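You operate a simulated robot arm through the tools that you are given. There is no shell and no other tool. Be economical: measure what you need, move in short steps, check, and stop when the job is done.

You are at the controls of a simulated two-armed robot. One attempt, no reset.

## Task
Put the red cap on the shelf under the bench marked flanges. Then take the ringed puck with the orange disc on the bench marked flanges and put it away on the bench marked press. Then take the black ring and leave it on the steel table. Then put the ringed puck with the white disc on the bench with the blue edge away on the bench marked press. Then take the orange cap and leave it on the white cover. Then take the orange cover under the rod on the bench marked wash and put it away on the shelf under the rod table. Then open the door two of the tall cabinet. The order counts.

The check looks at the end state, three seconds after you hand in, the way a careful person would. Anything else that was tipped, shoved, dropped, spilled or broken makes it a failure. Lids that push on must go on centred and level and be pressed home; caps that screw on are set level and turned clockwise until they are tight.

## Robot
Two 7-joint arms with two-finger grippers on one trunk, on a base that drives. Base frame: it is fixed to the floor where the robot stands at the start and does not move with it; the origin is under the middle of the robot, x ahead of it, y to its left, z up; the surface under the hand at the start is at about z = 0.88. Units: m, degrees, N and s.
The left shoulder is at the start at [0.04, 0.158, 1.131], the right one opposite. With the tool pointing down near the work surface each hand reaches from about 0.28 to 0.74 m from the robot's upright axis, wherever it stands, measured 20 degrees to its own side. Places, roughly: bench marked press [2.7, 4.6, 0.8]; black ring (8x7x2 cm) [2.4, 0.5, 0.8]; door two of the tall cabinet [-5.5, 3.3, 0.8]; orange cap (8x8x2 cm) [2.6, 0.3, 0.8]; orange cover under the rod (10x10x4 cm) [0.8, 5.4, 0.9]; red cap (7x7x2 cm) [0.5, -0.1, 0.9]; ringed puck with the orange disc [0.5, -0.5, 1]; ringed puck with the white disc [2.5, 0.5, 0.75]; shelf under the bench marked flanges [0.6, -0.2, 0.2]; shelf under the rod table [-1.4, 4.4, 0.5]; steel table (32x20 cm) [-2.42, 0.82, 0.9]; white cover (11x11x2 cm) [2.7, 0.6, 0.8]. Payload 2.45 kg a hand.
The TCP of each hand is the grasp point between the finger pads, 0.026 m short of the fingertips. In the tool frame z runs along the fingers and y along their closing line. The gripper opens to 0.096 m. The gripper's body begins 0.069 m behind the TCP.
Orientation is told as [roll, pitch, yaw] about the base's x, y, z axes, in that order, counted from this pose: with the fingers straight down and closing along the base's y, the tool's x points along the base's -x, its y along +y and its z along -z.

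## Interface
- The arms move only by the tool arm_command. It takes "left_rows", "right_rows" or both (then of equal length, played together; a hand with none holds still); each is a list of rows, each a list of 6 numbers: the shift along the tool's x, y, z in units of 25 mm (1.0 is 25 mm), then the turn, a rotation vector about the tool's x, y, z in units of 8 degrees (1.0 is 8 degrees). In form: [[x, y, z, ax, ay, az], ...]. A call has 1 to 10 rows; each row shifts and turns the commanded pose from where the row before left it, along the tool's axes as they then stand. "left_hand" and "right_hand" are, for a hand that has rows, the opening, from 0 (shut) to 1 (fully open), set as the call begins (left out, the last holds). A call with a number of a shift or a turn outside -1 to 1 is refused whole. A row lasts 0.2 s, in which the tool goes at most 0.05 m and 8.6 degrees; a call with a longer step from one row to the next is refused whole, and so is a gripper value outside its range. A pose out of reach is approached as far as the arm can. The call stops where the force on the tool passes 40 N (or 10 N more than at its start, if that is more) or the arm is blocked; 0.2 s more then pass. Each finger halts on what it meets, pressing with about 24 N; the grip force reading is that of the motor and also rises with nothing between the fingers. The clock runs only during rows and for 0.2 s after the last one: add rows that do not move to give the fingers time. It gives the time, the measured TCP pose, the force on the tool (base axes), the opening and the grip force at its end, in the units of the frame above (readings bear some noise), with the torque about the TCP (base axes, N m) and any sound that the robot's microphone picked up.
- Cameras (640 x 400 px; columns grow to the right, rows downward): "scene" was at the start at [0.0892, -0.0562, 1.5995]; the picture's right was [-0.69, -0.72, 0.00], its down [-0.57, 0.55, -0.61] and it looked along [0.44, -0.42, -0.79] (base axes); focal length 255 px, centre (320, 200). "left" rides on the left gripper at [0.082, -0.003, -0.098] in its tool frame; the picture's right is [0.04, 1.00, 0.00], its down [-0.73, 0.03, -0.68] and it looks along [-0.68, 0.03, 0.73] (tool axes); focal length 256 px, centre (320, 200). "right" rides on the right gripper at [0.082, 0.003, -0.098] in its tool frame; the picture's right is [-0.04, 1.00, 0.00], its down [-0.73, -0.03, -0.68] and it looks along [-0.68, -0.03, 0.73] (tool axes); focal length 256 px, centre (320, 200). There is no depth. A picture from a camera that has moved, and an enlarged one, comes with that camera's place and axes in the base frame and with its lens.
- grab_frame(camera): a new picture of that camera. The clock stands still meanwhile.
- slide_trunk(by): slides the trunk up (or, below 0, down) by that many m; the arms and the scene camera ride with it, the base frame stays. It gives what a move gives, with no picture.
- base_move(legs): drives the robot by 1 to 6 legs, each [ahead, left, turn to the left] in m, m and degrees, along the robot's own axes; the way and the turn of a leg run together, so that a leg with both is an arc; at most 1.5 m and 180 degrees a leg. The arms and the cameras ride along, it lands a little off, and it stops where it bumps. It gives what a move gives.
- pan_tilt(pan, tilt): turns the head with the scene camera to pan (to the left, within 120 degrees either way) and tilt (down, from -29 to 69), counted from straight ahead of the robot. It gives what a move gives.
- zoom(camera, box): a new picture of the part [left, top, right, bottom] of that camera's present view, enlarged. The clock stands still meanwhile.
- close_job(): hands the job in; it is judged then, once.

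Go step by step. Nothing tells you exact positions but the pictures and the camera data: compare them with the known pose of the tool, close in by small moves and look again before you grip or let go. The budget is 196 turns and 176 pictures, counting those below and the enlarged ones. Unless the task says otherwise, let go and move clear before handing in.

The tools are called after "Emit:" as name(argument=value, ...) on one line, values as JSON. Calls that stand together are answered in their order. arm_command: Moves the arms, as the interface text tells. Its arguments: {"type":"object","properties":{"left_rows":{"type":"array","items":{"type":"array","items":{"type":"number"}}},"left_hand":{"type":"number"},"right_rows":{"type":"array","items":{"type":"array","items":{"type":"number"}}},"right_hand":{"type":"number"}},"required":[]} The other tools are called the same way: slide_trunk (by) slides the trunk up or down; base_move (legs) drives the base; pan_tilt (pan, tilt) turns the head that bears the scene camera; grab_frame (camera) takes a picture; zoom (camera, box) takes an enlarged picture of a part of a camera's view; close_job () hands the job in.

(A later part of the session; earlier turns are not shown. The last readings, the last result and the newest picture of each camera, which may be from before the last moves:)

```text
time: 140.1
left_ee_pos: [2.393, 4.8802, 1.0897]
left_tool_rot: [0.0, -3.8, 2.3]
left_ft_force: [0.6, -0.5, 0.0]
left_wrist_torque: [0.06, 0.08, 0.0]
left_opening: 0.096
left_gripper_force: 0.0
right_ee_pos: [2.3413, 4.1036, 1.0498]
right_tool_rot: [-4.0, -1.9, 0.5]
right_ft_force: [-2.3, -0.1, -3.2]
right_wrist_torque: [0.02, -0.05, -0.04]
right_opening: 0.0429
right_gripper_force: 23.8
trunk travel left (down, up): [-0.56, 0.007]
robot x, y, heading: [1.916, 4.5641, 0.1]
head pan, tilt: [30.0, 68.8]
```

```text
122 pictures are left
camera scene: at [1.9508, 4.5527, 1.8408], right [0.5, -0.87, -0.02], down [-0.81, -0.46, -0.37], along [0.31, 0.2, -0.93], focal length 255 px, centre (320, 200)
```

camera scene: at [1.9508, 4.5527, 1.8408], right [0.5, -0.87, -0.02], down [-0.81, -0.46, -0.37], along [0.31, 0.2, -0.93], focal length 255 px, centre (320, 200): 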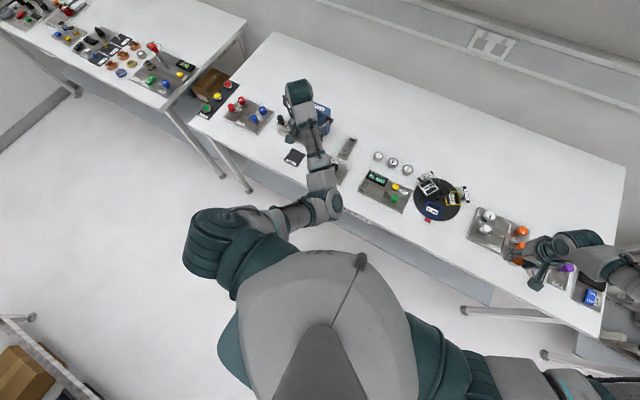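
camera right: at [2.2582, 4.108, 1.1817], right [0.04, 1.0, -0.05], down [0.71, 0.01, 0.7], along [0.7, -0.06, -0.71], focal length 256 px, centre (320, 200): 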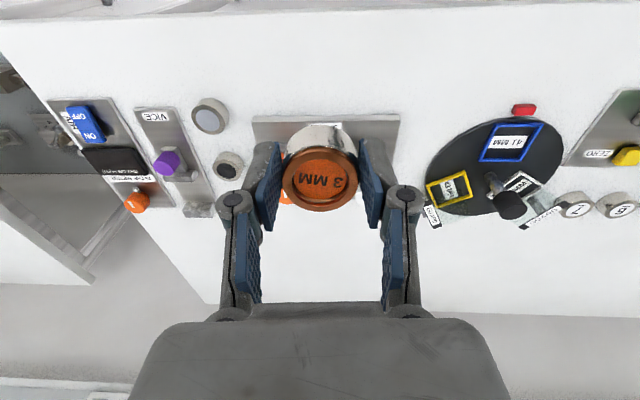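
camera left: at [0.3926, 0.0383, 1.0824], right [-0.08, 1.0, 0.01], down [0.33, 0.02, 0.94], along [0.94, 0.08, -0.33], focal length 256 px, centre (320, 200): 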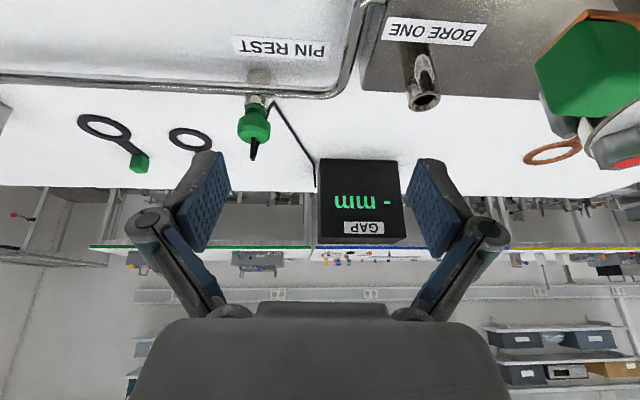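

At full trunk height both arms are near their limits. I'll back off, lower the trunk to its working height, and put both hands in a normal pose first.

Emit:
base_move(legs=[[-0.4, 0, 0]])

Emit:
slide_trunk(by=-0.15)

Emit:
arm_command(left_rows=[[0, 0.5, -1, 0, 0, 0], [0, 0.5, -1, 0, 0, 0], [0, 0.5, -1, 0, 0, 0], [0, 0, -1, 0, 0, 0], [0, 0, -1, 0, 0, 0], [0, 0, 0, 0, 0, 0]], right_rows=[[0, 0, -1, 0.5, 0, 0], [0, 0, -1, 0, 0, 0], [0, 0, -1, 0, 0, 0], [0, 0, -1, 0, 0, 0], [0, 0, 0, 0, 0, 0], [0, 0, 0, 0, 0, 0]])

Emit:
grab_frame(camera="scene")

```text
time: 142.7
left_ee_pos: [1.9918, 4.9181, 1.078]
left_tool_rot: [-1.6, -3.6, 2.5]
left_ft_force: [-0.8, 0.0, 0.5]
left_wrist_torque: [-0.05, -0.04, 0.02]
left_opening: 0.0959
left_gripper_force: 0.0
right_ee_pos: [1.9392, 4.1403, 1.0622]
right_tool_rot: [-5.8, -1.9, 0.5]
right_ft_force: [0.6, 0.7, -2.4]
right_wrist_torque: [-0.05, 0.07, 0.0]
right_opening: 0.0427
right_gripper_force: 23.9
trunk travel left (down, up): [-0.56, 0.007]
robot x, y, heading: [1.5126, 4.5724, -0.4]
head pan, tilt: [30.0, 68.8]
```

```text
time: 144.4
left_ee_pos: [1.9853, 4.9181, 0.9327]
left_tool_rot: [-1.5, -3.9, 2.4]
left_ft_force: [0.6, -0.8, 0.0]
left_wrist_torque: [0.01, -0.03, 0.0]
left_opening: 0.0959
left_gripper_force: 0.2
right_ee_pos: [1.9349, 4.1408, 0.9151]
right_tool_rot: [-5.7, -2.3, 0.6]
right_ft_force: [1.3, 0.0, -3.1]
right_wrist_torque: [-0.01, 0.05, 0.01]
right_opening: 0.043
right_gripper_force: 24.1
trunk travel left (down, up): [-0.41, 0.157]
robot x, y, heading: [1.5119, 4.5785, -0.2]
head pan, tilt: [30.0, 68.8]
```

```text
time: 145.8
left_ee_pos: [1.9832, 4.9309, 1.0654]
left_tool_rot: [0.1, -4.0, 2.3]
left_ft_force: [1.3, -0.8, 0.6]
left_wrist_torque: [0.07, 0.06, 0.0]
left_opening: 0.0958
left_gripper_force: 0.1
left hand out of reach, approached as far as the arm can: row 2, 4, 5
right_ee_pos: [1.9297, 4.1164, 0.9991]
right_tool_rot: [-7.9, -2.2, 0.2]
right_ft_force: [-0.6, -0.5, -3.3]
right_wrist_torque: [0.05, -0.03, -0.01]
right_opening: 0.0427
right_gripper_force: 24.3
trunk travel left (down, up): [-0.41, 0.157]
robot x, y, heading: [1.5113, 4.5675, -0.2]
head pan, tilt: [30.0, 68.8]
```

```text
121 pictures are left
camera scene: at [1.5577, 4.57, 1.6911], right [0.49, -0.87, -0.02], down [-0.81, -0.46, -0.37], along [0.31, 0.19, -0.93], focal length 255 px, centre (320, 200)
```

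scene: 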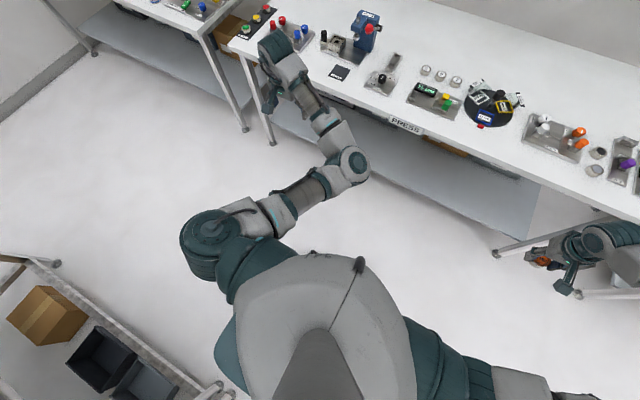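

I'll level the right hand and fold the left hand outward to its side, out of the way.

Emit:
arm_command(left_rows=[[0, 1, 0, 0, 0, 0], [0, 1, 0, 0, 0, 0], [0, 1, 0, 0, 0, 0], [0, 1, 0, 0, 0, 0], [0.5, 1, 0, 0, 0, 0], [0.7, 0.7, 0, 0, 0, 0], [1, 0.5, 0, 0, 0, 0], [1, 0, 0, 0, 0, 0], [1, 0, 0, 0, 0, 0], [1, 0, 0, 0, 0, 0]], right_rows=[[0, 0, -0.5, -0.5, 0, 0], [0, 0, -0.5, -0.5, 0, 0], [0, 0, -0.5, 0, 0, 0], [0, 0, 0, 0, 0, 0], [0, 0, 0, 0, 0, 0], [0, 0, 0, 0, 0, 0], [0, 0, 0, 0, 0, 0], [0, 0, 0, 0, 0, 0], [0, 0, 0, 0, 0, 0], [0, 0, 0, 0, 0, 0]])

Emit:
pan_tilt(pan=40, tilt=62)

Emit:
grab_frame(camera="scene")

```text
time: 148.0
left_ee_pos: [1.8483, 5.1151, 1.0445]
left_tool_rot: [-1.2, -3.9, 2.5]
left_ft_force: [-1.0, -0.6, -0.2]
left_wrist_torque: [-0.02, -0.07, 0.02]
left_opening: 0.0959
left_gripper_force: 0.0
right_ee_pos: [1.9288, 4.1503, 1.0482]
right_tool_rot: [-1.3, -2.3, 0.6]
right_ft_force: [0.5, 0.5, -1.2]
right_wrist_torque: [-0.03, 0.05, -0.01]
right_opening: 0.0428
right_gripper_force: 23.7
trunk travel left (down, up): [-0.41, 0.157]
robot x, y, heading: [1.5125, 4.5694, -0.3]
head pan, tilt: [30.0, 68.8]
```

```text
time: 148.7
left_ee_pos: [1.8493, 5.0977, 1.0508]
left_tool_rot: [-0.4, -3.9, 2.2]
left_ft_force: [0.0, 0.4, -0.3]
left_wrist_torque: [0.01, 0.02, -0.04]
left_opening: 0.096
left_gripper_force: 0.0
right_ee_pos: [1.9295, 4.133, 1.0416]
right_tool_rot: [-0.7, -2.2, 0.4]
right_ft_force: [0.4, -0.4, -2.2]
right_wrist_torque: [-0.01, 0.03, 0.01]
right_opening: 0.0426
right_gripper_force: 23.9
trunk travel left (down, up): [-0.41, 0.157]
robot x, y, heading: [1.5136, 4.5701, -0.2]
head pan, tilt: [40.0, 62.0]
```

```text
120 pictures are left
camera scene: at [1.5578, 4.5977, 1.6983], right [0.64, -0.77, -0.01], down [-0.68, -0.56, -0.47], along [0.36, 0.31, -0.88], focal length 255 px, centre (320, 200)
```

scene: 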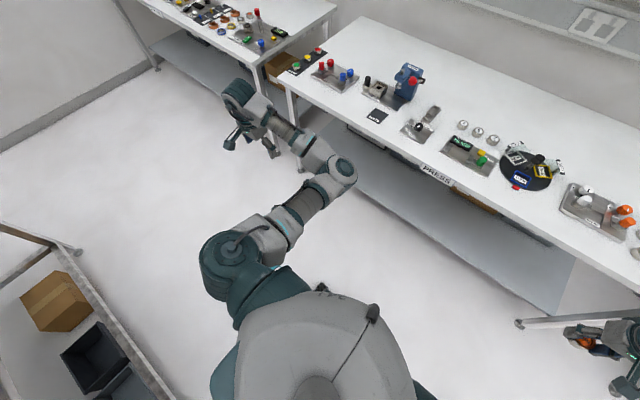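

Now I'll drive up again and check the spot.

Emit:
base_move(legs=[[0.44, -0.02, 0.2]])

Emit:
arm_command(right_rows=[[0, 0, 0.5, 0, 0, 0], [0, 0, 0.5, 0, 0, 0], [0, 0, 0.5, 0, 0, 0], [0, 0, 0.5, 0, 0, 0], [0, 0, 0, 0, 0, 0]])

Emit:
grab_frame(camera="right")

Emit:
pan_tilt(pan=-20, tilt=62)

Emit:
grab_frame(camera="scene")

```text
time: 151.4
left_ee_pos: [2.2781, 5.0712, 1.0551]
left_tool_rot: [-0.2, -4.1, 2.4]
left_ft_force: [1.2, -0.4, -0.2]
left_wrist_torque: [0.02, 0.03, -0.01]
left_opening: 0.0959
left_gripper_force: 0.1
right_ee_pos: [2.3596, 4.1072, 1.0389]
right_tool_rot: [-0.3, -2.3, 0.5]
right_ft_force: [-0.7, -0.3, -2.5]
right_wrist_torque: [0.09, 0.03, -0.03]
right_opening: 0.0426
right_gripper_force: 23.4
trunk travel left (down, up): [-0.41, 0.157]
robot x, y, heading: [1.9417, 4.5497, -0.3]
head pan, tilt: [40.0, 62.0]
```

```text
time: 152.6
left_ee_pos: [2.2768, 5.0846, 1.0478]
left_tool_rot: [-0.8, -4.1, 2.5]
left_ft_force: [-0.3, 0.2, 0.1]
left_wrist_torque: [0.02, 0.01, -0.01]
left_opening: 0.0961
left_gripper_force: 0.1
right_ee_pos: [2.3622, 4.1207, 0.9957]
right_tool_rot: [-1.0, -2.4, 0.5]
right_ft_force: [-0.2, 0.4, -2.4]
right_wrist_torque: [-0.05, 0.03, -0.03]
right_opening: 0.0428
right_gripper_force: 24.2
trunk travel left (down, up): [-0.41, 0.157]
robot x, y, heading: [1.9413, 4.5499, -0.4]
head pan, tilt: [40.0, 62.0]
```

```text
119 pictures are left
camera right: at [2.2758, 4.1248, 1.0907], right [0.03, 1.0, -0.02], down [0.71, -0.01, 0.71], along [0.71, -0.03, -0.7], focal length 256 px, centre (320, 200)
```

right: 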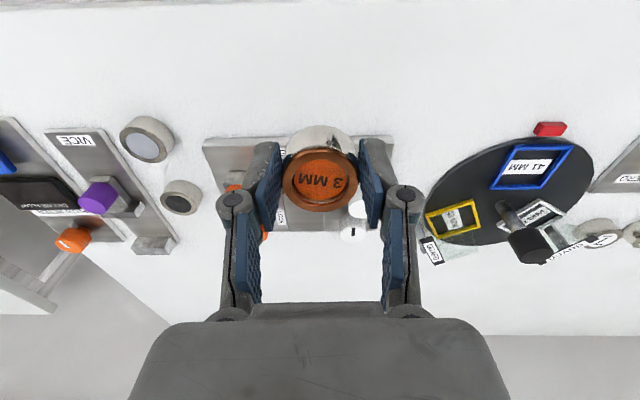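

```text
time: 153.9
left_ee_pos: [2.2777, 5.0816, 1.0487]
left_tool_rot: [-0.8, -4.1, 2.5]
left_ft_force: [0.3, 0.7, -1.0]
left_wrist_torque: [-0.01, 0.01, 0.02]
left_opening: 0.0957
left_gripper_force: 0.0
right_ee_pos: [2.3598, 4.1174, 0.9955]
right_tool_rot: [-0.9, -2.4, 0.4]
right_ft_force: [0.2, 1.1, -3.0]
right_wrist_torque: [-0.01, 0.04, 0.03]
right_opening: 0.0429
right_gripper_force: 24.1
trunk travel left (down, up): [-0.41, 0.157]
robot x, y, heading: [1.945, 4.5509, -0.2]
head pan, tilt: [-20.0, 62.0]
```

```text
118 pictures are left
camera scene: at [2.0, 4.5287, 1.698], right [-0.34, -0.94, 0.0], down [-0.83, 0.3, -0.47], along [0.44, -0.16, -0.88], focal length 255 px, centre (320, 200)
```

scene: 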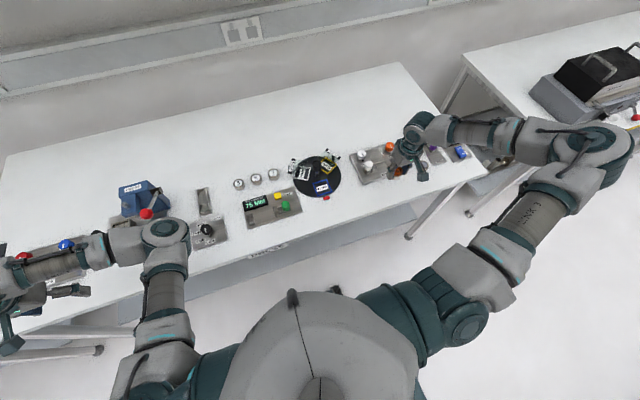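

The strip in front of the block is free (x 2.32–2.45). I'll move 2.5 cm forward and lower toward the surface.

Emit:
arm_command(right_rows=[[-0.5, 0, 0.4, 0, 0.3, 0], [-0.5, 0, 0.5, -0.1, 0, 0], [0, 0, 0.5, 0, 0, 0], [0, 0, 0.5, 0, 0, 0], [0, 0, 0.5, 0, 0, 0], [0, 0, 0.5, 0, 0, 0], [0, 0, 0.5, 0, 0, 0], [0, 0, 0.5, 0, 0, 0], [0, 0, 0.5, 0, 0, 0], [0, 0, 0, 0, 0, 0]])

Emit:
grab_frame(camera="right")

```text
time: 156.1
left_ee_pos: [2.278, 5.0802, 1.0495]
left_tool_rot: [-0.7, -4.0, 2.4]
left_ft_force: [0.4, 0.6, 0.8]
left_wrist_torque: [-0.03, -0.01, 0.01]
left_opening: 0.096
left_gripper_force: 0.1
right_ee_pos: [2.387, 4.1161, 0.8854]
right_tool_rot: [0.0, 0.0, 0.3]
right_ft_force: [-0.6, 0.2, -3.1]
right_wrist_torque: [-0.03, 0.07, -0.01]
right_opening: 0.0426
right_gripper_force: 24.3
trunk travel left (down, up): [-0.41, 0.157]
robot x, y, heading: [1.942, 4.5493, -0.0]
head pan, tilt: [-20.0, 62.0]
```

```text
117 pictures are left
camera right: at [2.3058, 4.118, 0.9838], right [0.03, 1.0, 0.0], down [0.73, -0.02, 0.68], along [0.68, -0.02, -0.73], focal length 256 px, centre (320, 200)
```

right: 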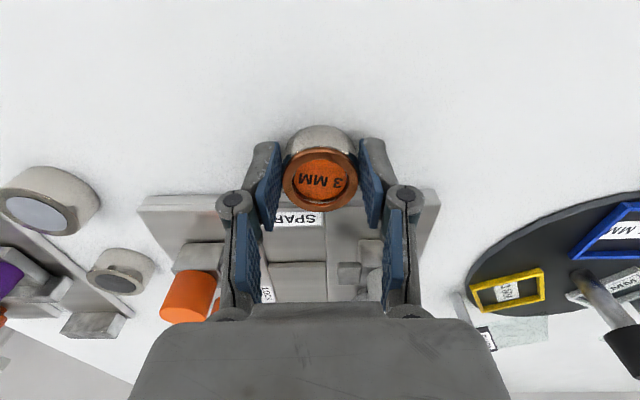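

Emit:
arm_command(right_rows=[[0, 0, 0.3, 0, 0, 0], [0, 0, 0.3, 0, 0, 0], [0, 0, 0.3, 0, 0, 0], [0, 0, 0.2, 0, 0, 0], [0, 0, 0.2, 0, 0, 0], [0, 0, 0, 0, 0, 0]])

Emit:
grab_frame(camera="right")

```text
time: 156.7
left_ee_pos: [2.2757, 5.0814, 1.0485]
left_tool_rot: [-0.8, -4.2, 2.4]
left_ft_force: [0.0, 0.3, -0.2]
left_wrist_torque: [0.0, 0.01, -0.04]
left_opening: 0.0959
left_gripper_force: 0.2
right_ee_pos: [2.3862, 4.1177, 0.8755]
right_tool_rot: [0.0, -0.1, 0.3]
right_ft_force: [-6.6, 2.9, 9.6]
right_wrist_torque: [0.13, 0.25, 0.0]
right_opening: 0.0427
right_gripper_force: 23.9
trunk travel left (down, up): [-0.41, 0.157]
robot x, y, heading: [1.9443, 4.5498, -0.2]
head pan, tilt: [-20.0, 62.0]
stopped in row 3 (right hand): the force on the tool passed its limit at 49 N (the readings are from after the stop); the commanded pose is now the measured one
```

```text
116 pictures are left
camera right: at [2.3039, 4.1199, 0.9734], right [0.03, 1.0, 0.0], down [0.73, -0.02, 0.68], along [0.68, -0.02, -0.73], focal length 256 px, centre (320, 200)
```

right: 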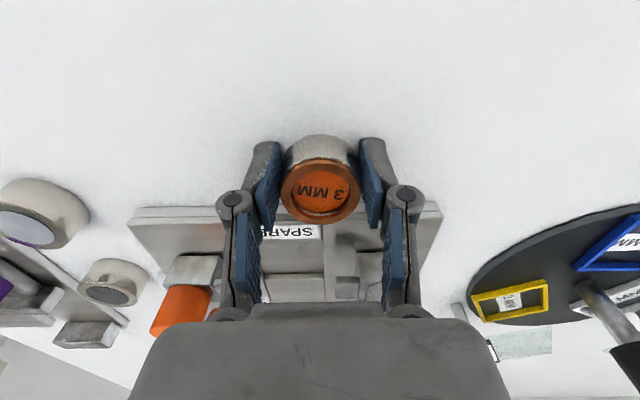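

The puck is on the bench surface, so I'll release and rise.

Emit:
arm_command(right_rows=[[0, 0, 0, 0, 0, 0], [0, 0, 0, 0, 0, 0], [0, 0, -0.5, 0, 0, 0], [0, 0, -1, 0, 0, 0], [0, 0, -1, 0, 0, 0], [0, 0, -1, 0, 0, 0], [0, 0, -1, 0, 0, 0], [0, 0, -1, 0, 0, 0], [0, 0, 0, 0, 0, 0]], right_hand=0.75)

Emit:
grab_frame(camera="right")

```text
time: 158.7
left_ee_pos: [2.2747, 5.0814, 1.0492]
left_tool_rot: [-0.8, -4.1, 2.4]
left_ft_force: [0.3, 1.0, 0.8]
left_wrist_torque: [0.0, -0.01, -0.01]
left_opening: 0.096
left_gripper_force: 0.1
right_ee_pos: [2.3856, 4.1149, 1.0098]
right_tool_rot: [0.1, -0.1, 0.4]
right_ft_force: [0.3, -0.2, 0.6]
right_wrist_torque: [0.02, -0.01, 0.02]
right_opening: 0.0721
right_gripper_force: 0.1
trunk travel left (down, up): [-0.41, 0.157]
robot x, y, heading: [1.94, 4.5474, 0.0]
head pan, tilt: [-20.0, 62.0]
```

```text
115 pictures are left
camera right: at [2.3036, 4.116, 1.1085], right [0.03, 1.0, 0.0], down [0.73, -0.02, 0.68], along [0.68, -0.02, -0.73], focal length 256 px, centre (320, 200)
```

right: 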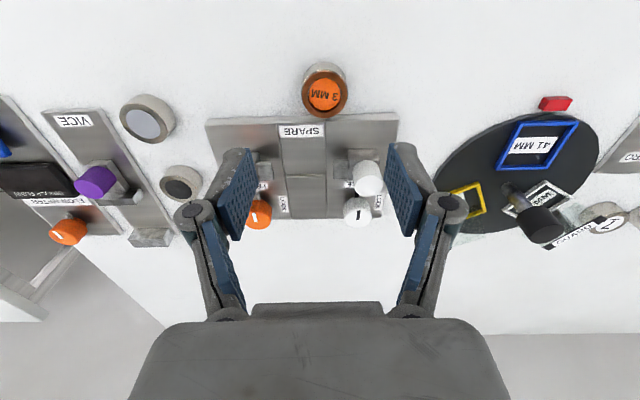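

The puck stands well. Next is the black ring on the blue-edged bench: I'll back off and slide right to y≈0.9.

Emit:
base_move(legs=[[-0.4, 0, 0], [0, -1.5, 0], [0, -1.5, 0], [0, -0.6, 0]])

Emit:
pan_tilt(pan=-10, tilt=45)

Emit:
grab_frame(camera="scene")

```text
time: 177.9
left_ee_pos: [1.9775, 1.5719, 1.0471]
left_tool_rot: [-1.2, -4.2, 6.3]
left_ft_force: [-0.1, -0.2, -0.4]
left_wrist_torque: [-0.07, -0.03, 0.02]
left_opening: 0.096
left_gripper_force: 0.0
right_ee_pos: [2.1542, 0.6142, 1.0138]
right_tool_rot: [-0.4, 0.0, 4.3]
right_ft_force: [0.5, 0.6, 1.0]
right_wrist_torque: [-0.07, 0.01, 0.0]
right_opening: 0.0719
right_gripper_force: 0.1
trunk travel left (down, up): [-0.41, 0.157]
robot x, y, heading: [1.6816, 1.012, 3.5]
head pan, tilt: [-20.0, 62.0]
```

```text
time: 178.7
left_ee_pos: [1.9751, 1.5722, 1.0487]
left_tool_rot: [-1.0, -4.4, 6.4]
left_ft_force: [-0.1, -0.3, 0.8]
left_wrist_torque: [-0.03, 0.02, 0.03]
left_opening: 0.0959
left_gripper_force: 0.1
right_ee_pos: [2.151, 0.6156, 1.0136]
right_tool_rot: [-0.3, -0.3, 4.3]
right_ft_force: [0.2, 1.0, -0.1]
right_wrist_torque: [-0.04, 0.01, 0.01]
right_opening: 0.0719
right_gripper_force: 0.1
trunk travel left (down, up): [-0.41, 0.157]
robot x, y, heading: [1.6814, 1.0153, 3.9]
head pan, tilt: [-10.0, 45.0]
```

```text
114 pictures are left
camera scene: at [1.7594, 1.0152, 1.7197], right [-0.11, -0.99, 0.01], down [-0.71, 0.07, -0.7], along [0.7, -0.08, -0.71], focal length 255 px, centre (320, 200)
```

scene: 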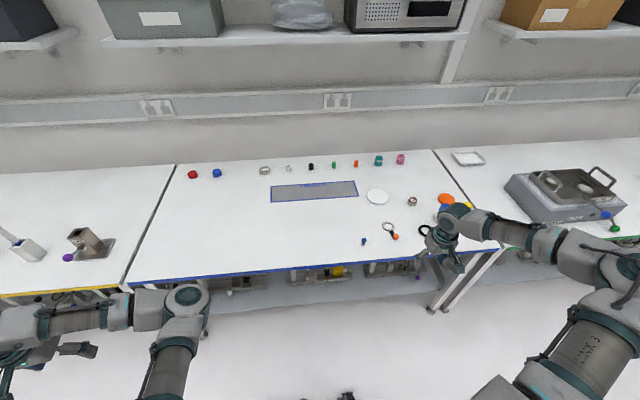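

Emit:
zoom(camera="scene", box=[350, 140, 510, 250])

Emit:
grab_frame(camera="right")

```text
3.64 times, centred on (430, 195) of scene
camera zoom: at [1.7594, 1.0152, 1.7197], right [-0.11, -0.99, 0.01], down [-0.71, 0.07, -0.7], along [0.7, -0.08, -0.71], focal length 928 px, centre (-80, 218)
```

zoom: 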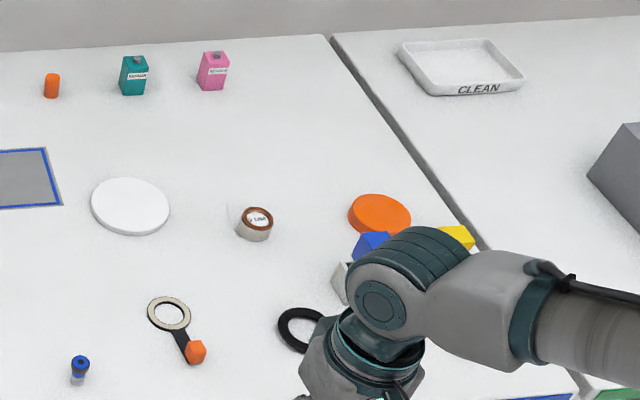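

```text
112 pictures are left
camera right: at [2.0691, 0.6125, 1.1119], right [-0.04, 1.0, -0.01], down [0.73, 0.03, 0.68], along [0.68, 0.02, -0.73], focal length 256 px, centre (320, 200)
```

right: 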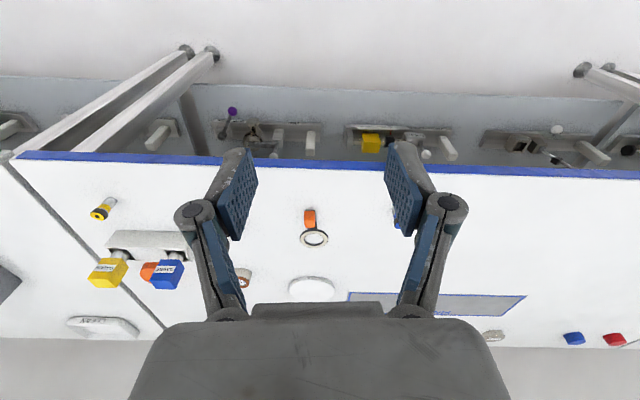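

The black ring is at about [2.40, 0.48]; the right hand covers it. I'll correct heading and move the robot so the right hand comes above it.

Emit:
base_move(legs=[[0, -0.1, -3.7], [0.22, 0, 0]])

Emit:
grab_frame(camera="right")

Emit:
grab_frame(camera="scene")

```text
time: 181.2
left_ee_pos: [2.238, 1.422, 1.0601]
left_tool_rot: [0.1, -4.6, 2.1]
left_ft_force: [1.1, 0.4, 0.0]
left_wrist_torque: [-0.01, 0.14, 0.0]
left_opening: 0.096
left_gripper_force: 0.1
right_ee_pos: [2.3453, 0.456, 1.0042]
right_tool_rot: [0.9, -0.4, 0.1]
right_ft_force: [-0.7, 0.5, 0.3]
right_wrist_torque: [0.05, -0.05, -0.02]
right_opening: 0.0722
right_gripper_force: 0.0
trunk travel left (down, up): [-0.41, 0.157]
robot x, y, heading: [1.9034, 0.9096, -0.1]
head pan, tilt: [-10.0, 45.0]
```

```text
111 pictures are left
camera right: at [2.2633, 0.4577, 1.1018], right [0.04, 1.0, 0.02], down [0.73, -0.04, 0.68], along [0.68, -0.01, -0.73], focal length 256 px, centre (320, 200)
```

right: 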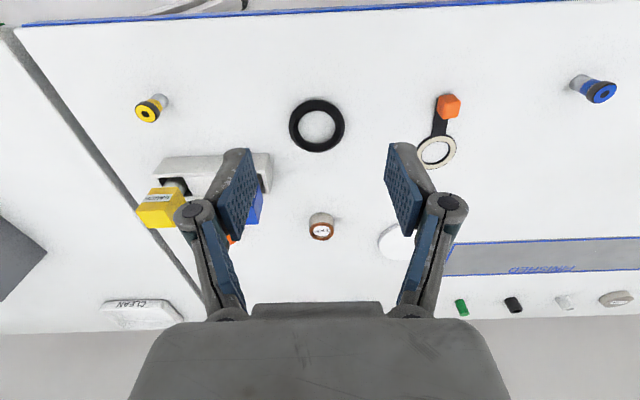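

```text
110 pictures are left
camera scene: at [1.9827, 0.8968, 1.7198], right [-0.18, -0.98, 0.0], down [-0.7, 0.12, -0.71], along [0.69, -0.13, -0.71], focal length 255 px, centre (320, 200)
```

scene: 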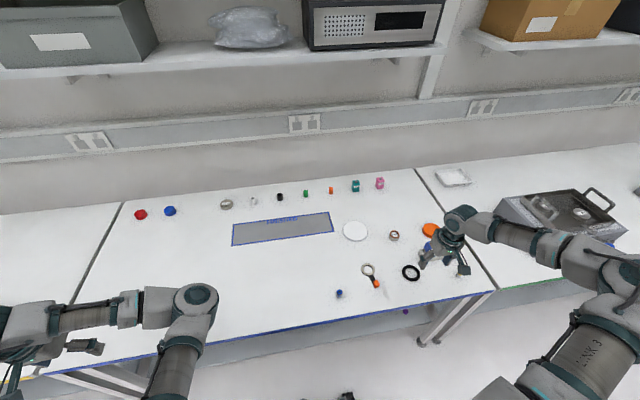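

The ring lies at about [2.41, 0.454] and z≈0.8. I'll open fully, move above it, come down partway and look again.

Emit:
arm_command(right_rows=[[-0.9, 0, 0, 0, 0, 0], [-0.9, 0, 0.4, 0, 0, 0], [-0.8, 0, 0.6, 0, 0, 0], [0, 0, 0.7, 0, 0, 0], [0, 0, 0.7, 0, 0, 0], [0, 0, 0.7, 0, 0, 0], [0, 0, 0.7, 0, 0, 0], [0, 0, 0, 0, 0, 0]], right_hand=1)

Emit:
grab_frame(camera="right")

```text
time: 183.0
left_ee_pos: [2.2386, 1.4142, 1.0631]
left_tool_rot: [0.3, -4.9, 2.1]
left_ft_force: [1.0, -0.5, -0.2]
left_wrist_torque: [0.01, -0.02, -0.01]
left_opening: 0.096
left_gripper_force: 0.2
right_ee_pos: [2.409, 0.448, 0.9087]
right_tool_rot: [1.2, -0.3, 0.0]
right_ft_force: [0.1, 0.1, 0.3]
right_wrist_torque: [0.0, 0.0, -0.02]
right_opening: 0.0961
right_gripper_force: 0.0
trunk travel left (down, up): [-0.41, 0.157]
robot x, y, heading: [1.9028, 0.9048, -0.2]
head pan, tilt: [-10.0, 45.0]
```

```text
109 pictures are left
camera right: at [2.3266, 0.4502, 1.0065], right [0.04, 1.0, 0.02], down [0.73, -0.04, 0.68], along [0.68, -0.01, -0.73], focal length 256 px, centre (320, 200)
```

right: 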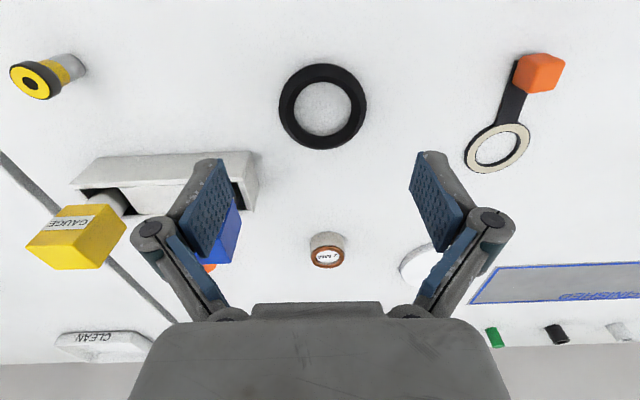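

Emit:
arm_command(right_rows=[[0.1, 0.2, 0.6, 0.13, 0, 0], [0, 0, 0.8, 0, 0, 0], [0, 0, 0.8, 0, 0, 0], [0, 0, 0.5, 0, 0, 0], [0, 0, 0.2, 0, 0, 0], [0, 0, 0, 0, 0, 0]])

Emit:
grab_frame(camera="right")

```text
time: 184.4
left_ee_pos: [2.2371, 1.4371, 1.0544]
left_tool_rot: [-0.4, -4.7, 2.3]
left_ft_force: [-1.0, -0.1, -0.1]
left_wrist_torque: [-0.04, -0.01, -0.02]
left_opening: 0.096
left_gripper_force: 0.1
right_ee_pos: [2.4081, 0.4717, 0.8761]
right_tool_rot: [-0.6, -0.5, -0.1]
right_ft_force: [-0.1, -1.3, -0.4]
right_wrist_torque: [0.07, -0.03, 0.02]
right_opening: 0.0959
right_gripper_force: 0.0
right hand out of reach, approached as far as the arm can: row 3, 4
trunk travel left (down, up): [-0.41, 0.157]
robot x, y, heading: [1.9126, 0.9161, -0.2]
head pan, tilt: [-10.0, 45.0]
```

```text
108 pictures are left
camera right: at [2.3255, 0.475, 0.9735], right [0.04, 1.0, -0.01], down [0.73, -0.02, 0.69], along [0.68, -0.04, -0.73], focal length 256 px, centre (320, 200)
```

right: 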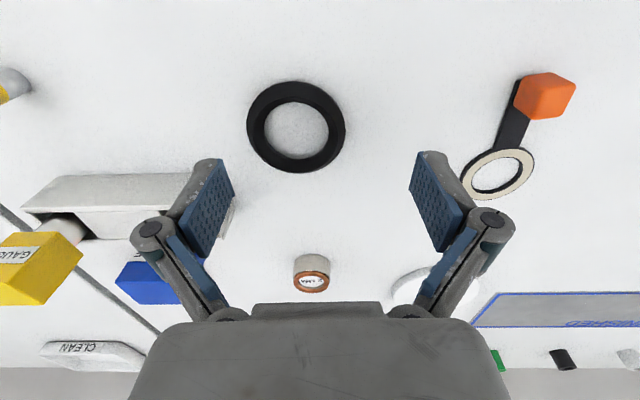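

The right arm runs out of downward reach here. I'll raise the hand, lower the trunk by 0.12 m, and try again.

Emit:
arm_command(right_rows=[[0, 0, -1, 0, 0, 0], [0, 0, -1, 0, 0, 0], [0, 0, -1, 0, 0, 0], [0, 0, -1, 0, 0, 0], [0, 0, -1, 0, 0, 0], [0, 0, 0, 0, 0, 0]])

Emit:
slide_trunk(by=-0.12)

Emit:
grab_frame(camera="scene")

Emit:
grab_frame(camera="right")

```text
time: 185.8
left_ee_pos: [2.2384, 1.4, 1.0668]
left_tool_rot: [1.0, -4.7, 2.0]
left_ft_force: [0.7, -0.5, 0.0]
left_wrist_torque: [0.01, 0.03, -0.03]
left_opening: 0.0962
left_gripper_force: 0.1
right_ee_pos: [2.4028, 0.4404, 0.9878]
right_tool_rot: [0.7, -0.3, -0.2]
right_ft_force: [-0.6, -0.5, 0.2]
right_wrist_torque: [0.08, -0.07, -0.01]
right_opening: 0.0961
right_gripper_force: 0.0
trunk travel left (down, up): [-0.41, 0.157]
robot x, y, heading: [1.9083, 0.902, -0.2]
head pan, tilt: [-10.0, 45.0]
```

```text
time: 187.3
left_ee_pos: [2.2353, 1.4578, 0.9262]
left_tool_rot: [-1.4, -4.6, 2.5]
left_ft_force: [-0.8, -0.5, 0.1]
left_wrist_torque: [-0.03, -0.06, -0.02]
left_opening: 0.0961
left_gripper_force: 0.2
right_ee_pos: [2.407, 0.4966, 0.8899]
right_tool_rot: [-1.9, -0.4, 0.3]
right_ft_force: [0.3, 0.8, -0.2]
right_wrist_torque: [-0.11, 0.01, -0.01]
right_opening: 0.0961
right_gripper_force: 0.0
trunk travel left (down, up): [-0.29, 0.277]
robot x, y, heading: [1.9078, 0.9168, 0.0]
head pan, tilt: [-10.0, 45.0]
```

```text
107 pictures are left
camera scene: at [2.0282, 0.9506, 1.5994], right [-0.18, -0.98, 0.03], down [-0.7, 0.1, -0.71], along [0.69, -0.15, -0.71], focal length 255 px, centre (320, 200)
```

scene: 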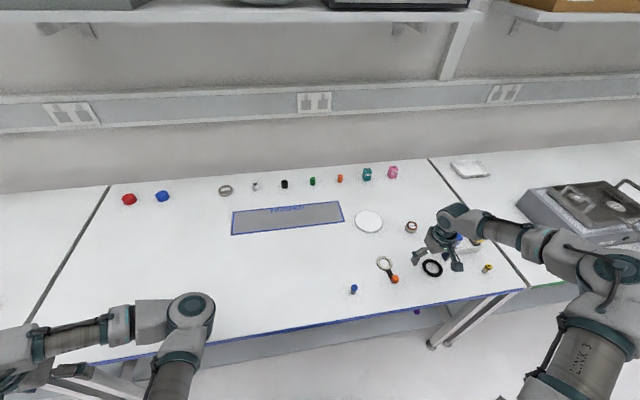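

```text
106 pictures are left
camera right: at [2.3243, 0.5023, 0.9871], right [0.03, 1.0, -0.03], down [0.73, 0.0, 0.69], along [0.69, -0.05, -0.73], focal length 256 px, centre (320, 200)
```

right: 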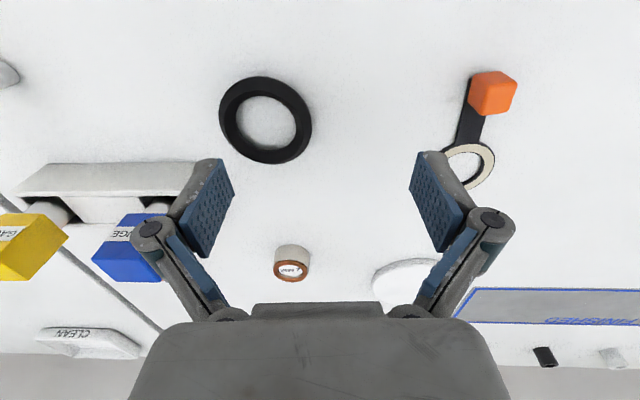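

The body is swaying, so I'll wait for it to settle and measure.

Emit:
arm_command(right_rows=[[0, 0, 0, 0, 0, 0], [0, 0, 0, 0, 0, 0], [0, 0, 0, 0, 0, 0], [0, 0, 0, 0, 0, 0], [0, 0, 0, 0, 0, 0], [0, 0, 0, 0, 0, 0], [0, 0, 0, 0, 0, 0], [0, 0, 0, 0, 0, 0], [0, 0, 0, 0, 0, 0], [0, 0, 0, 0, 0, 0]])

Emit:
arm_command(right_rows=[[0, 0, 0, 0, 0, 0], [0, 0, 0, 0, 0, 0], [0, 0, 0, 0, 0, 0], [0, 0, 0, 0, 0, 0], [0, 0, 0, 0, 0, 0]])

Emit:
grab_frame(camera="right")

```text
time: 189.7
left_ee_pos: [2.2338, 1.4268, 0.9368]
left_tool_rot: [-0.6, -4.8, 2.2]
left_ft_force: [-0.2, 0.3, 0.2]
left_wrist_torque: [-0.08, -0.03, -0.01]
left_opening: 0.0958
left_gripper_force: 0.0
right_ee_pos: [2.403, 0.4652, 0.8814]
right_tool_rot: [-0.7, -0.5, -0.2]
right_ft_force: [-0.1, 0.1, 0.6]
right_wrist_torque: [-0.04, 0.01, -0.04]
right_opening: 0.0963
right_gripper_force: 0.0
trunk travel left (down, up): [-0.29, 0.277]
robot x, y, heading: [1.904, 0.9072, -0.4]
head pan, tilt: [-10.0, 45.0]
stopped in row 10 (right hand): the arm was blocked; the commanded pose is now the measured one
```

```text
time: 190.9
left_ee_pos: [2.2355, 1.4236, 0.9366]
left_tool_rot: [-0.2, -4.9, 2.1]
left_ft_force: [-0.3, -0.1, 0.0]
left_wrist_torque: [0.03, 0.0, 0.02]
left_opening: 0.0961
left_gripper_force: 0.0
right_ee_pos: [2.4024, 0.4622, 0.8806]
right_tool_rot: [-0.6, -0.5, -0.1]
right_ft_force: [-0.2, -0.1, 0.3]
right_wrist_torque: [-0.02, 0.02, 0.02]
right_opening: 0.096
right_gripper_force: 0.0
trunk travel left (down, up): [-0.29, 0.277]
robot x, y, heading: [1.9082, 0.9022, -0.4]
head pan, tilt: [-10.0, 45.0]
```

```text
105 pictures are left
camera right: at [2.3204, 0.4677, 0.9778], right [0.04, 1.0, -0.01], down [0.73, -0.02, 0.69], along [0.68, -0.04, -0.73], focal length 256 px, centre (320, 200)
```

right: 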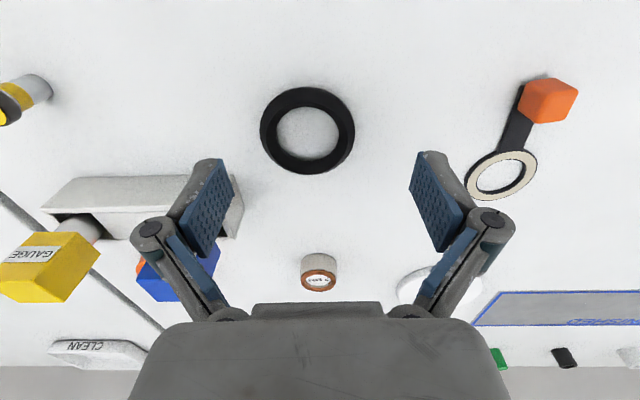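

It has settled. The ring is centred at [2.406, 0.452], so I'll correct and come down slowly.

Emit:
arm_command(right_rows=[[-0.08, -0.2, 0.2, 0, 0, 0], [-0.08, -0.2, 0.25, 0, 0, 0], [0, 0, 0.25, 0, 0, 0], [0, 0, 0.25, 0, 0, 0], [0, 0, 0.25, 0, 0, 0], [0, 0, 0.25, 0, 0, 0], [0, 0, 0.2, 0, 0, 0], [0, 0, 0.15, 0, 0, 0], [0, 0, 0, 0, 0, 0], [0, 0, 0, 0, 0, 0]])

Emit:
grab_frame(camera="right")

```text
time: 193.1
left_ee_pos: [2.2355, 1.4158, 0.9428]
left_tool_rot: [0.0, -4.8, 2.0]
left_ft_force: [0.4, 0.5, -0.5]
left_wrist_torque: [0.01, 0.0, -0.01]
left_opening: 0.0959
left_gripper_force: 0.1
right_ee_pos: [2.4063, 0.4441, 0.832]
right_tool_rot: [-0.1, -0.3, -0.1]
right_ft_force: [0.2, 0.1, 0.6]
right_wrist_torque: [0.02, 0.02, -0.01]
right_opening: 0.0961
right_gripper_force: 0.1
trunk travel left (down, up): [-0.29, 0.277]
robot x, y, heading: [1.9065, 0.8987, -0.5]
head pan, tilt: [-10.0, 45.0]
```

```text
104 pictures are left
camera right: at [2.3245, 0.4481, 0.9289], right [0.04, 1.0, 0.0], down [0.73, -0.03, 0.68], along [0.68, -0.03, -0.73], focal length 256 px, centre (320, 200)
```

right: 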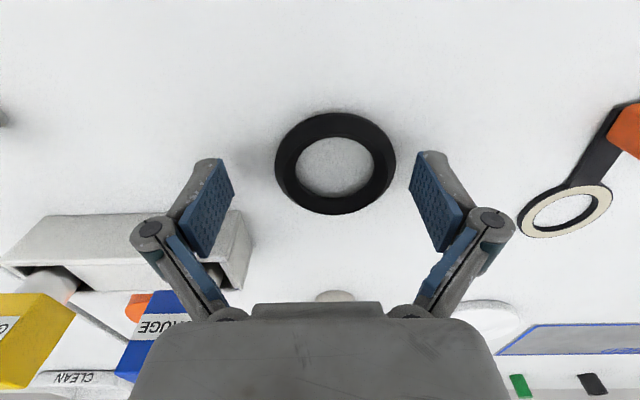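

Emit:
arm_command(right_rows=[[0, 0.3, 0.15, 0, 0, 0], [0, 0, 0.2, 0, 0, 0], [0, 0, 0.2, 0, 0, 0], [0, 0, 0, 0, 0, 0]])

Emit:
grab_frame(camera="right")

```text
time: 194.1
left_ee_pos: [2.2358, 1.4255, 0.9355]
left_tool_rot: [-0.5, -4.8, 2.1]
left_ft_force: [0.0, 0.1, -0.3]
left_wrist_torque: [-0.03, -0.04, 0.01]
left_opening: 0.0963
left_gripper_force: 0.0
right_ee_pos: [2.4104, 0.4626, 0.8214]
right_tool_rot: [-0.6, -0.5, 0.0]
right_ft_force: [0.0, 0.2, 0.4]
right_wrist_torque: [0.0, 0.03, 0.01]
right_opening: 0.096
right_gripper_force: 0.1
trunk travel left (down, up): [-0.29, 0.277]
robot x, y, heading: [1.9062, 0.9042, -0.4]
head pan, tilt: [-10.0, 45.0]
```

```text
103 pictures are left
camera right: at [2.3265, 0.4665, 0.9192], right [0.04, 1.0, -0.01], down [0.73, -0.02, 0.69], along [0.68, -0.04, -0.73], focal length 256 px, centre (320, 200)
```

right: 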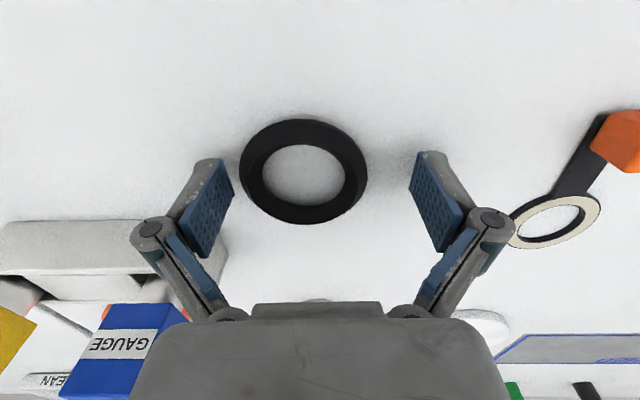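

Emit:
arm_command(right_rows=[[0, -0.3, 0.15, 0, 0, 0], [0, 0, 0.1, 0, 0, 0], [0, 0, 0, 0, 0, 0]])

Emit:
arm_command(right_rows=[[0, 0, 0, 0, 0, 0], [0, 0, 0, 0, 0, 0], [0, 0, 0, 0, 0, 0], [0, 0, 0, 0, 0, 0]], right_hand=0)

Emit:
grab_frame(camera="right")

```text
time: 194.9
left_ee_pos: [2.2359, 1.4207, 0.9392]
left_tool_rot: [-0.3, -4.7, 1.9]
left_ft_force: [-0.1, -0.6, 0.2]
left_wrist_torque: [-0.03, 0.02, -0.01]
left_opening: 0.0962
left_gripper_force: 0.0
right_ee_pos: [2.4081, 0.4489, 0.8116]
right_tool_rot: [-0.4, -0.4, -0.1]
right_ft_force: [-0.6, 0.1, 0.5]
right_wrist_torque: [-0.01, 0.01, -0.02]
right_opening: 0.0956
right_gripper_force: 0.1
trunk travel left (down, up): [-0.29, 0.277]
robot x, y, heading: [1.9069, 0.9014, -0.4]
head pan, tilt: [-10.0, 45.0]
```

```text
time: 195.5
left_ee_pos: [2.2315, 1.416, 0.943]
left_tool_rot: [0.0, -5.1, 2.0]
left_ft_force: [0.9, -0.2, -1.1]
left_wrist_torque: [0.0, 0.01, 0.02]
left_opening: 0.0961
left_gripper_force: 0.1
right_ee_pos: [2.4103, 0.4523, 0.8207]
right_tool_rot: [0.5, -1.5, 0.1]
right_ft_force: [-3.4, 16.5, 26.4]
right_wrist_torque: [-0.56, 0.46, -0.37]
right_opening: 0.0707
right_gripper_force: 24.3
trunk travel left (down, up): [-0.29, 0.277]
robot x, y, heading: [1.9029, 0.904, -0.2]
head pan, tilt: [-10.0, 45.0]
stopped in row 2 (right hand): the force on the tool passed its limit at 46 N (the readings are from after the stop); the commanded pose is now the measured one
```

```text
102 pictures are left
camera right: at [2.3262, 0.4534, 0.9168], right [0.04, 1.0, 0.01], down [0.72, -0.04, 0.7], along [0.7, -0.02, -0.72], focal length 256 px, centre (320, 200)
```

right: 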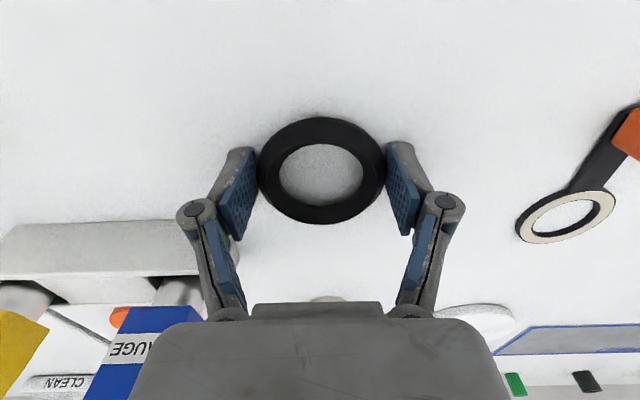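

The ring is gripped at 0.07 m opening. I'll lift gently.

Emit:
arm_command(right_rows=[[0, 0, -0.3, 0, 0, 0], [0, 0, -0.5, 0, 0, 0], [0, 0, -0.6, 0, 0, 0], [0, 0, -0.6, 0, 0, 0], [0, 0, -0.6, 0, 0, 0], [0, 0, -0.6, 0, 0, 0], [0, 0, -0.6, 0, 0, 0], [0, 0, -0.6, 0, 0, 0], [0, 0, -0.4, 0, 0, 0], [0, 0, 0, 0, 0, 0]])

Emit:
grab_frame(camera="right")

```text
time: 197.7
left_ee_pos: [2.2345, 1.4138, 0.9443]
left_tool_rot: [0.0, -5.0, 2.0]
left_ft_force: [-1.0, -0.1, -0.6]
left_wrist_torque: [-0.01, -0.02, -0.01]
left_opening: 0.0957
left_gripper_force: 0.1
right_ee_pos: [2.4066, 0.447, 0.9338]
right_tool_rot: [0.4, -0.9, -0.1]
right_ft_force: [-0.2, 0.1, 0.0]
right_wrist_torque: [0.02, -0.06, -0.03]
right_opening: 0.0692
right_gripper_force: 24.3
trunk travel left (down, up): [-0.29, 0.277]
robot x, y, heading: [1.9051, 0.9042, -0.1]
head pan, tilt: [-10.0, 45.0]
```

```text
101 pictures are left
camera right: at [2.3244, 0.449, 1.0304], right [0.04, 1.0, 0.01], down [0.72, -0.04, 0.69], along [0.69, -0.02, -0.72], focal length 256 px, centre (320, 200)
```

right: 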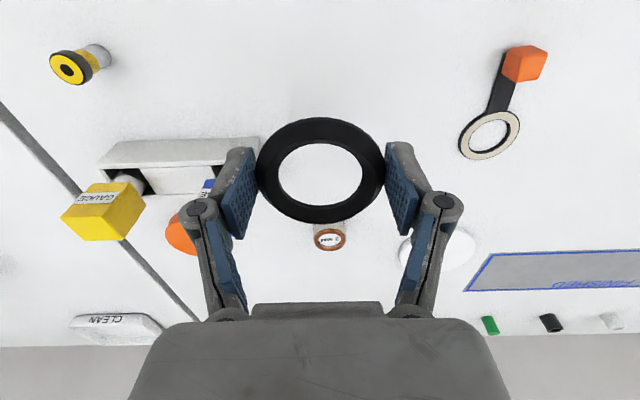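

I have the ring. I'll raise the trunk for travel, back out, and go along the aisle to the gap at the right end.

Emit:
base_move(legs=[[-0.33, 0, 0]])

Emit:
slide_trunk(by=0.15)

Emit:
base_move(legs=[[0, -1.2, 0], [0, -1.25, 0]])

Emit:
pan_tilt(pan=110, tilt=45)

Emit:
grab_frame(camera="scene")

```text
time: 199.9
left_ee_pos: [1.8989, 1.415, 0.9438]
left_tool_rot: [0.1, -5.0, 1.7]
left_ft_force: [0.3, 1.2, -0.4]
left_wrist_torque: [0.0, -0.01, 0.02]
left_opening: 0.096
left_gripper_force: 0.2
right_ee_pos: [2.0695, 0.4467, 0.9329]
right_tool_rot: [0.4, -0.9, -0.3]
right_ft_force: [-0.3, 0.6, -0.3]
right_wrist_torque: [-0.03, -0.04, -0.04]
right_opening: 0.069
right_gripper_force: 23.9
trunk travel left (down, up): [-0.29, 0.277]
robot x, y, heading: [1.5737, 0.9066, -0.6]
head pan, tilt: [-10.0, 45.0]
```

```text
time: 201.6
left_ee_pos: [1.8965, 1.4148, 1.0943]
left_tool_rot: [0.1, -5.3, 1.7]
left_ft_force: [0.7, -0.7, 0.2]
left_wrist_torque: [-0.01, 0.0, 0.01]
left_opening: 0.096
left_gripper_force: 0.0
right_ee_pos: [2.0671, 0.4465, 1.0845]
right_tool_rot: [0.3, -1.1, -0.3]
right_ft_force: [-0.6, 0.7, -0.8]
right_wrist_torque: [-0.04, 0.01, 0.02]
right_opening: 0.069
right_gripper_force: 24.2
trunk travel left (down, up): [-0.44, 0.127]
robot x, y, heading: [1.5702, 0.9082, -0.6]
head pan, tilt: [-10.0, 45.0]
```

```text
time: 213.6
left_ee_pos: [1.8429, -1.0289, 1.0952]
left_tool_rot: [0.0, -5.3, -0.6]
left_ft_force: [0.8, -0.8, 0.0]
left_wrist_torque: [-0.01, 0.01, -0.03]
left_opening: 0.0957
left_gripper_force: 0.0
right_ee_pos: [1.9763, -2.0047, 1.0861]
right_tool_rot: [0.3, -1.1, -2.5]
right_ft_force: [-0.3, -0.8, 0.0]
right_wrist_torque: [-0.01, 0.02, 0.0]
right_opening: 0.069
right_gripper_force: 24.3
trunk travel left (down, up): [-0.44, 0.127]
robot x, y, heading: [1.4969, -1.5286, -2.6]
head pan, tilt: [-10.0, 45.0]
```

```text
time: 215.6
left_ee_pos: [1.8409, -1.0348, 1.098]
left_tool_rot: [0.4, -5.4, -0.6]
left_ft_force: [0.2, 0.2, -0.5]
left_wrist_torque: [0.0, 0.01, -0.01]
left_opening: 0.0958
left_gripper_force: 0.0
right_ee_pos: [1.9724, -2.0101, 1.0849]
right_tool_rot: [0.6, -1.3, -2.6]
right_ft_force: [0.4, -0.1, -0.3]
right_wrist_torque: [0.0, 0.0, 0.03]
right_opening: 0.069
right_gripper_force: 24.3
trunk travel left (down, up): [-0.44, 0.127]
robot x, y, heading: [1.4977, -1.5314, -2.7]
head pan, tilt: [110.0, 45.0]
```

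```text
100 pictures are left
camera scene: at [1.4675, -1.4538, 1.7502], right [0.95, 0.3, 0.0], down [0.21, -0.67, -0.71], along [-0.21, 0.68, -0.7], focal length 255 px, centre (320, 200)
```

scene: 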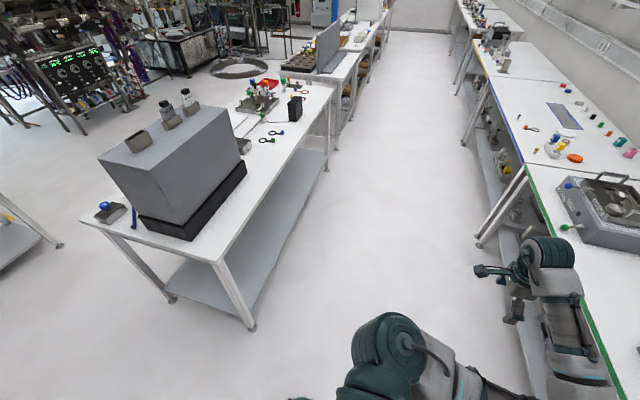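

The way is clear. I'll go back through the gap into the open area and turn around to face the rear.

Emit:
base_move(legs=[[0, -0.06, 2.7], [-1.5, 0, 0], [-0.45, 0, 0]])

Emit:
base_move(legs=[[0, 1.3, 0], [-0.4, 0, 0], [0, 0, 170]])

Emit:
pan_tilt(pan=0, tilt=30)

Emit:
grab_frame(camera="scene")

```text
time: 221.1
left_ee_pos: [0.8002, -1.0838, 1.0981]
left_tool_rot: [0.9, -5.5, 0.1]
left_ft_force: [0.4, 0.4, -0.3]
left_wrist_torque: [-0.04, 0.0, 0.03]
left_opening: 0.0961
left_gripper_force: 0.0
right_ee_pos: [0.9794, -2.0491, 1.0798]
right_tool_rot: [0.9, -1.2, 0.7]
right_ft_force: [-0.1, 0.4, -0.3]
right_wrist_torque: [-0.06, 0.02, -0.01]
right_opening: 0.0689
right_gripper_force: 24.0
trunk travel left (down, up): [-0.44, 0.127]
robot x, y, heading: [0.4701, -1.5865, 0.4]
head pan, tilt: [110.0, 45.0]
stopped in leg 2: the force on the tool passed its limit at 143 N (the readings are from after the stop); the commanded pose is now the measured one
```

```text
time: 222.6
left_ee_pos: [0.7932, -1.0439, 1.1103]
left_tool_rot: [-1.6, -8.2, 0.7]
left_ft_force: [-45.5, -111.1, 45.8]
left_wrist_torque: [15.27, -3.82, 6.07]
left_opening: 0.0957
left_gripper_force: 0.0
right_ee_pos: [0.951, -1.9955, 1.0983]
right_tool_rot: [0.0, -2.5, -0.6]
right_ft_force: [0.4, 2.7, 1.7]
right_wrist_torque: [-0.24, 0.05, -0.03]
right_opening: 0.0688
right_gripper_force: 24.5
trunk travel left (down, up): [-0.44, 0.127]
robot x, y, heading: [0.4803, -1.5371, -0.7]
head pan, tilt: [110.0, 45.0]
stopped in leg 1: the force on the tool passed its limit at 267 N (the readings are from after the stop); the commanded pose is now the measured one
```

```text
time: 224.5
left_ee_pos: [0.8028, -1.044, 1.105]
left_tool_rot: [-1.9, -9.9, 1.5]
left_ft_force: [-32.9, -110.3, 51.1]
left_wrist_torque: [14.84, -1.56, 6.3]
left_opening: 0.0959
left_gripper_force: 0.0
right_ee_pos: [0.9493, -1.9851, 1.1009]
right_tool_rot: [-0.8, -2.2, 2.0]
right_ft_force: [0.0, 0.0, -0.4]
right_wrist_torque: [-0.04, -0.01, 0.01]
right_opening: 0.0691
right_gripper_force: 24.0
trunk travel left (down, up): [-0.44, 0.127]
robot x, y, heading: [0.4836, -1.5282, -1.5]
head pan, tilt: [0.0, 30.0]
```

```text
99 pictures are left
camera scene: at [0.5482, -1.6759, 1.7723], right [-0.03, -1.0, -0.08], down [-0.49, 0.09, -0.87], along [0.87, 0.02, -0.49], focal length 255 px, centre (320, 200)
```

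scene: 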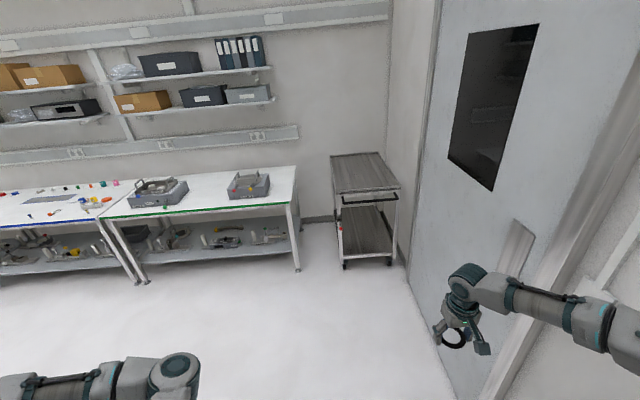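

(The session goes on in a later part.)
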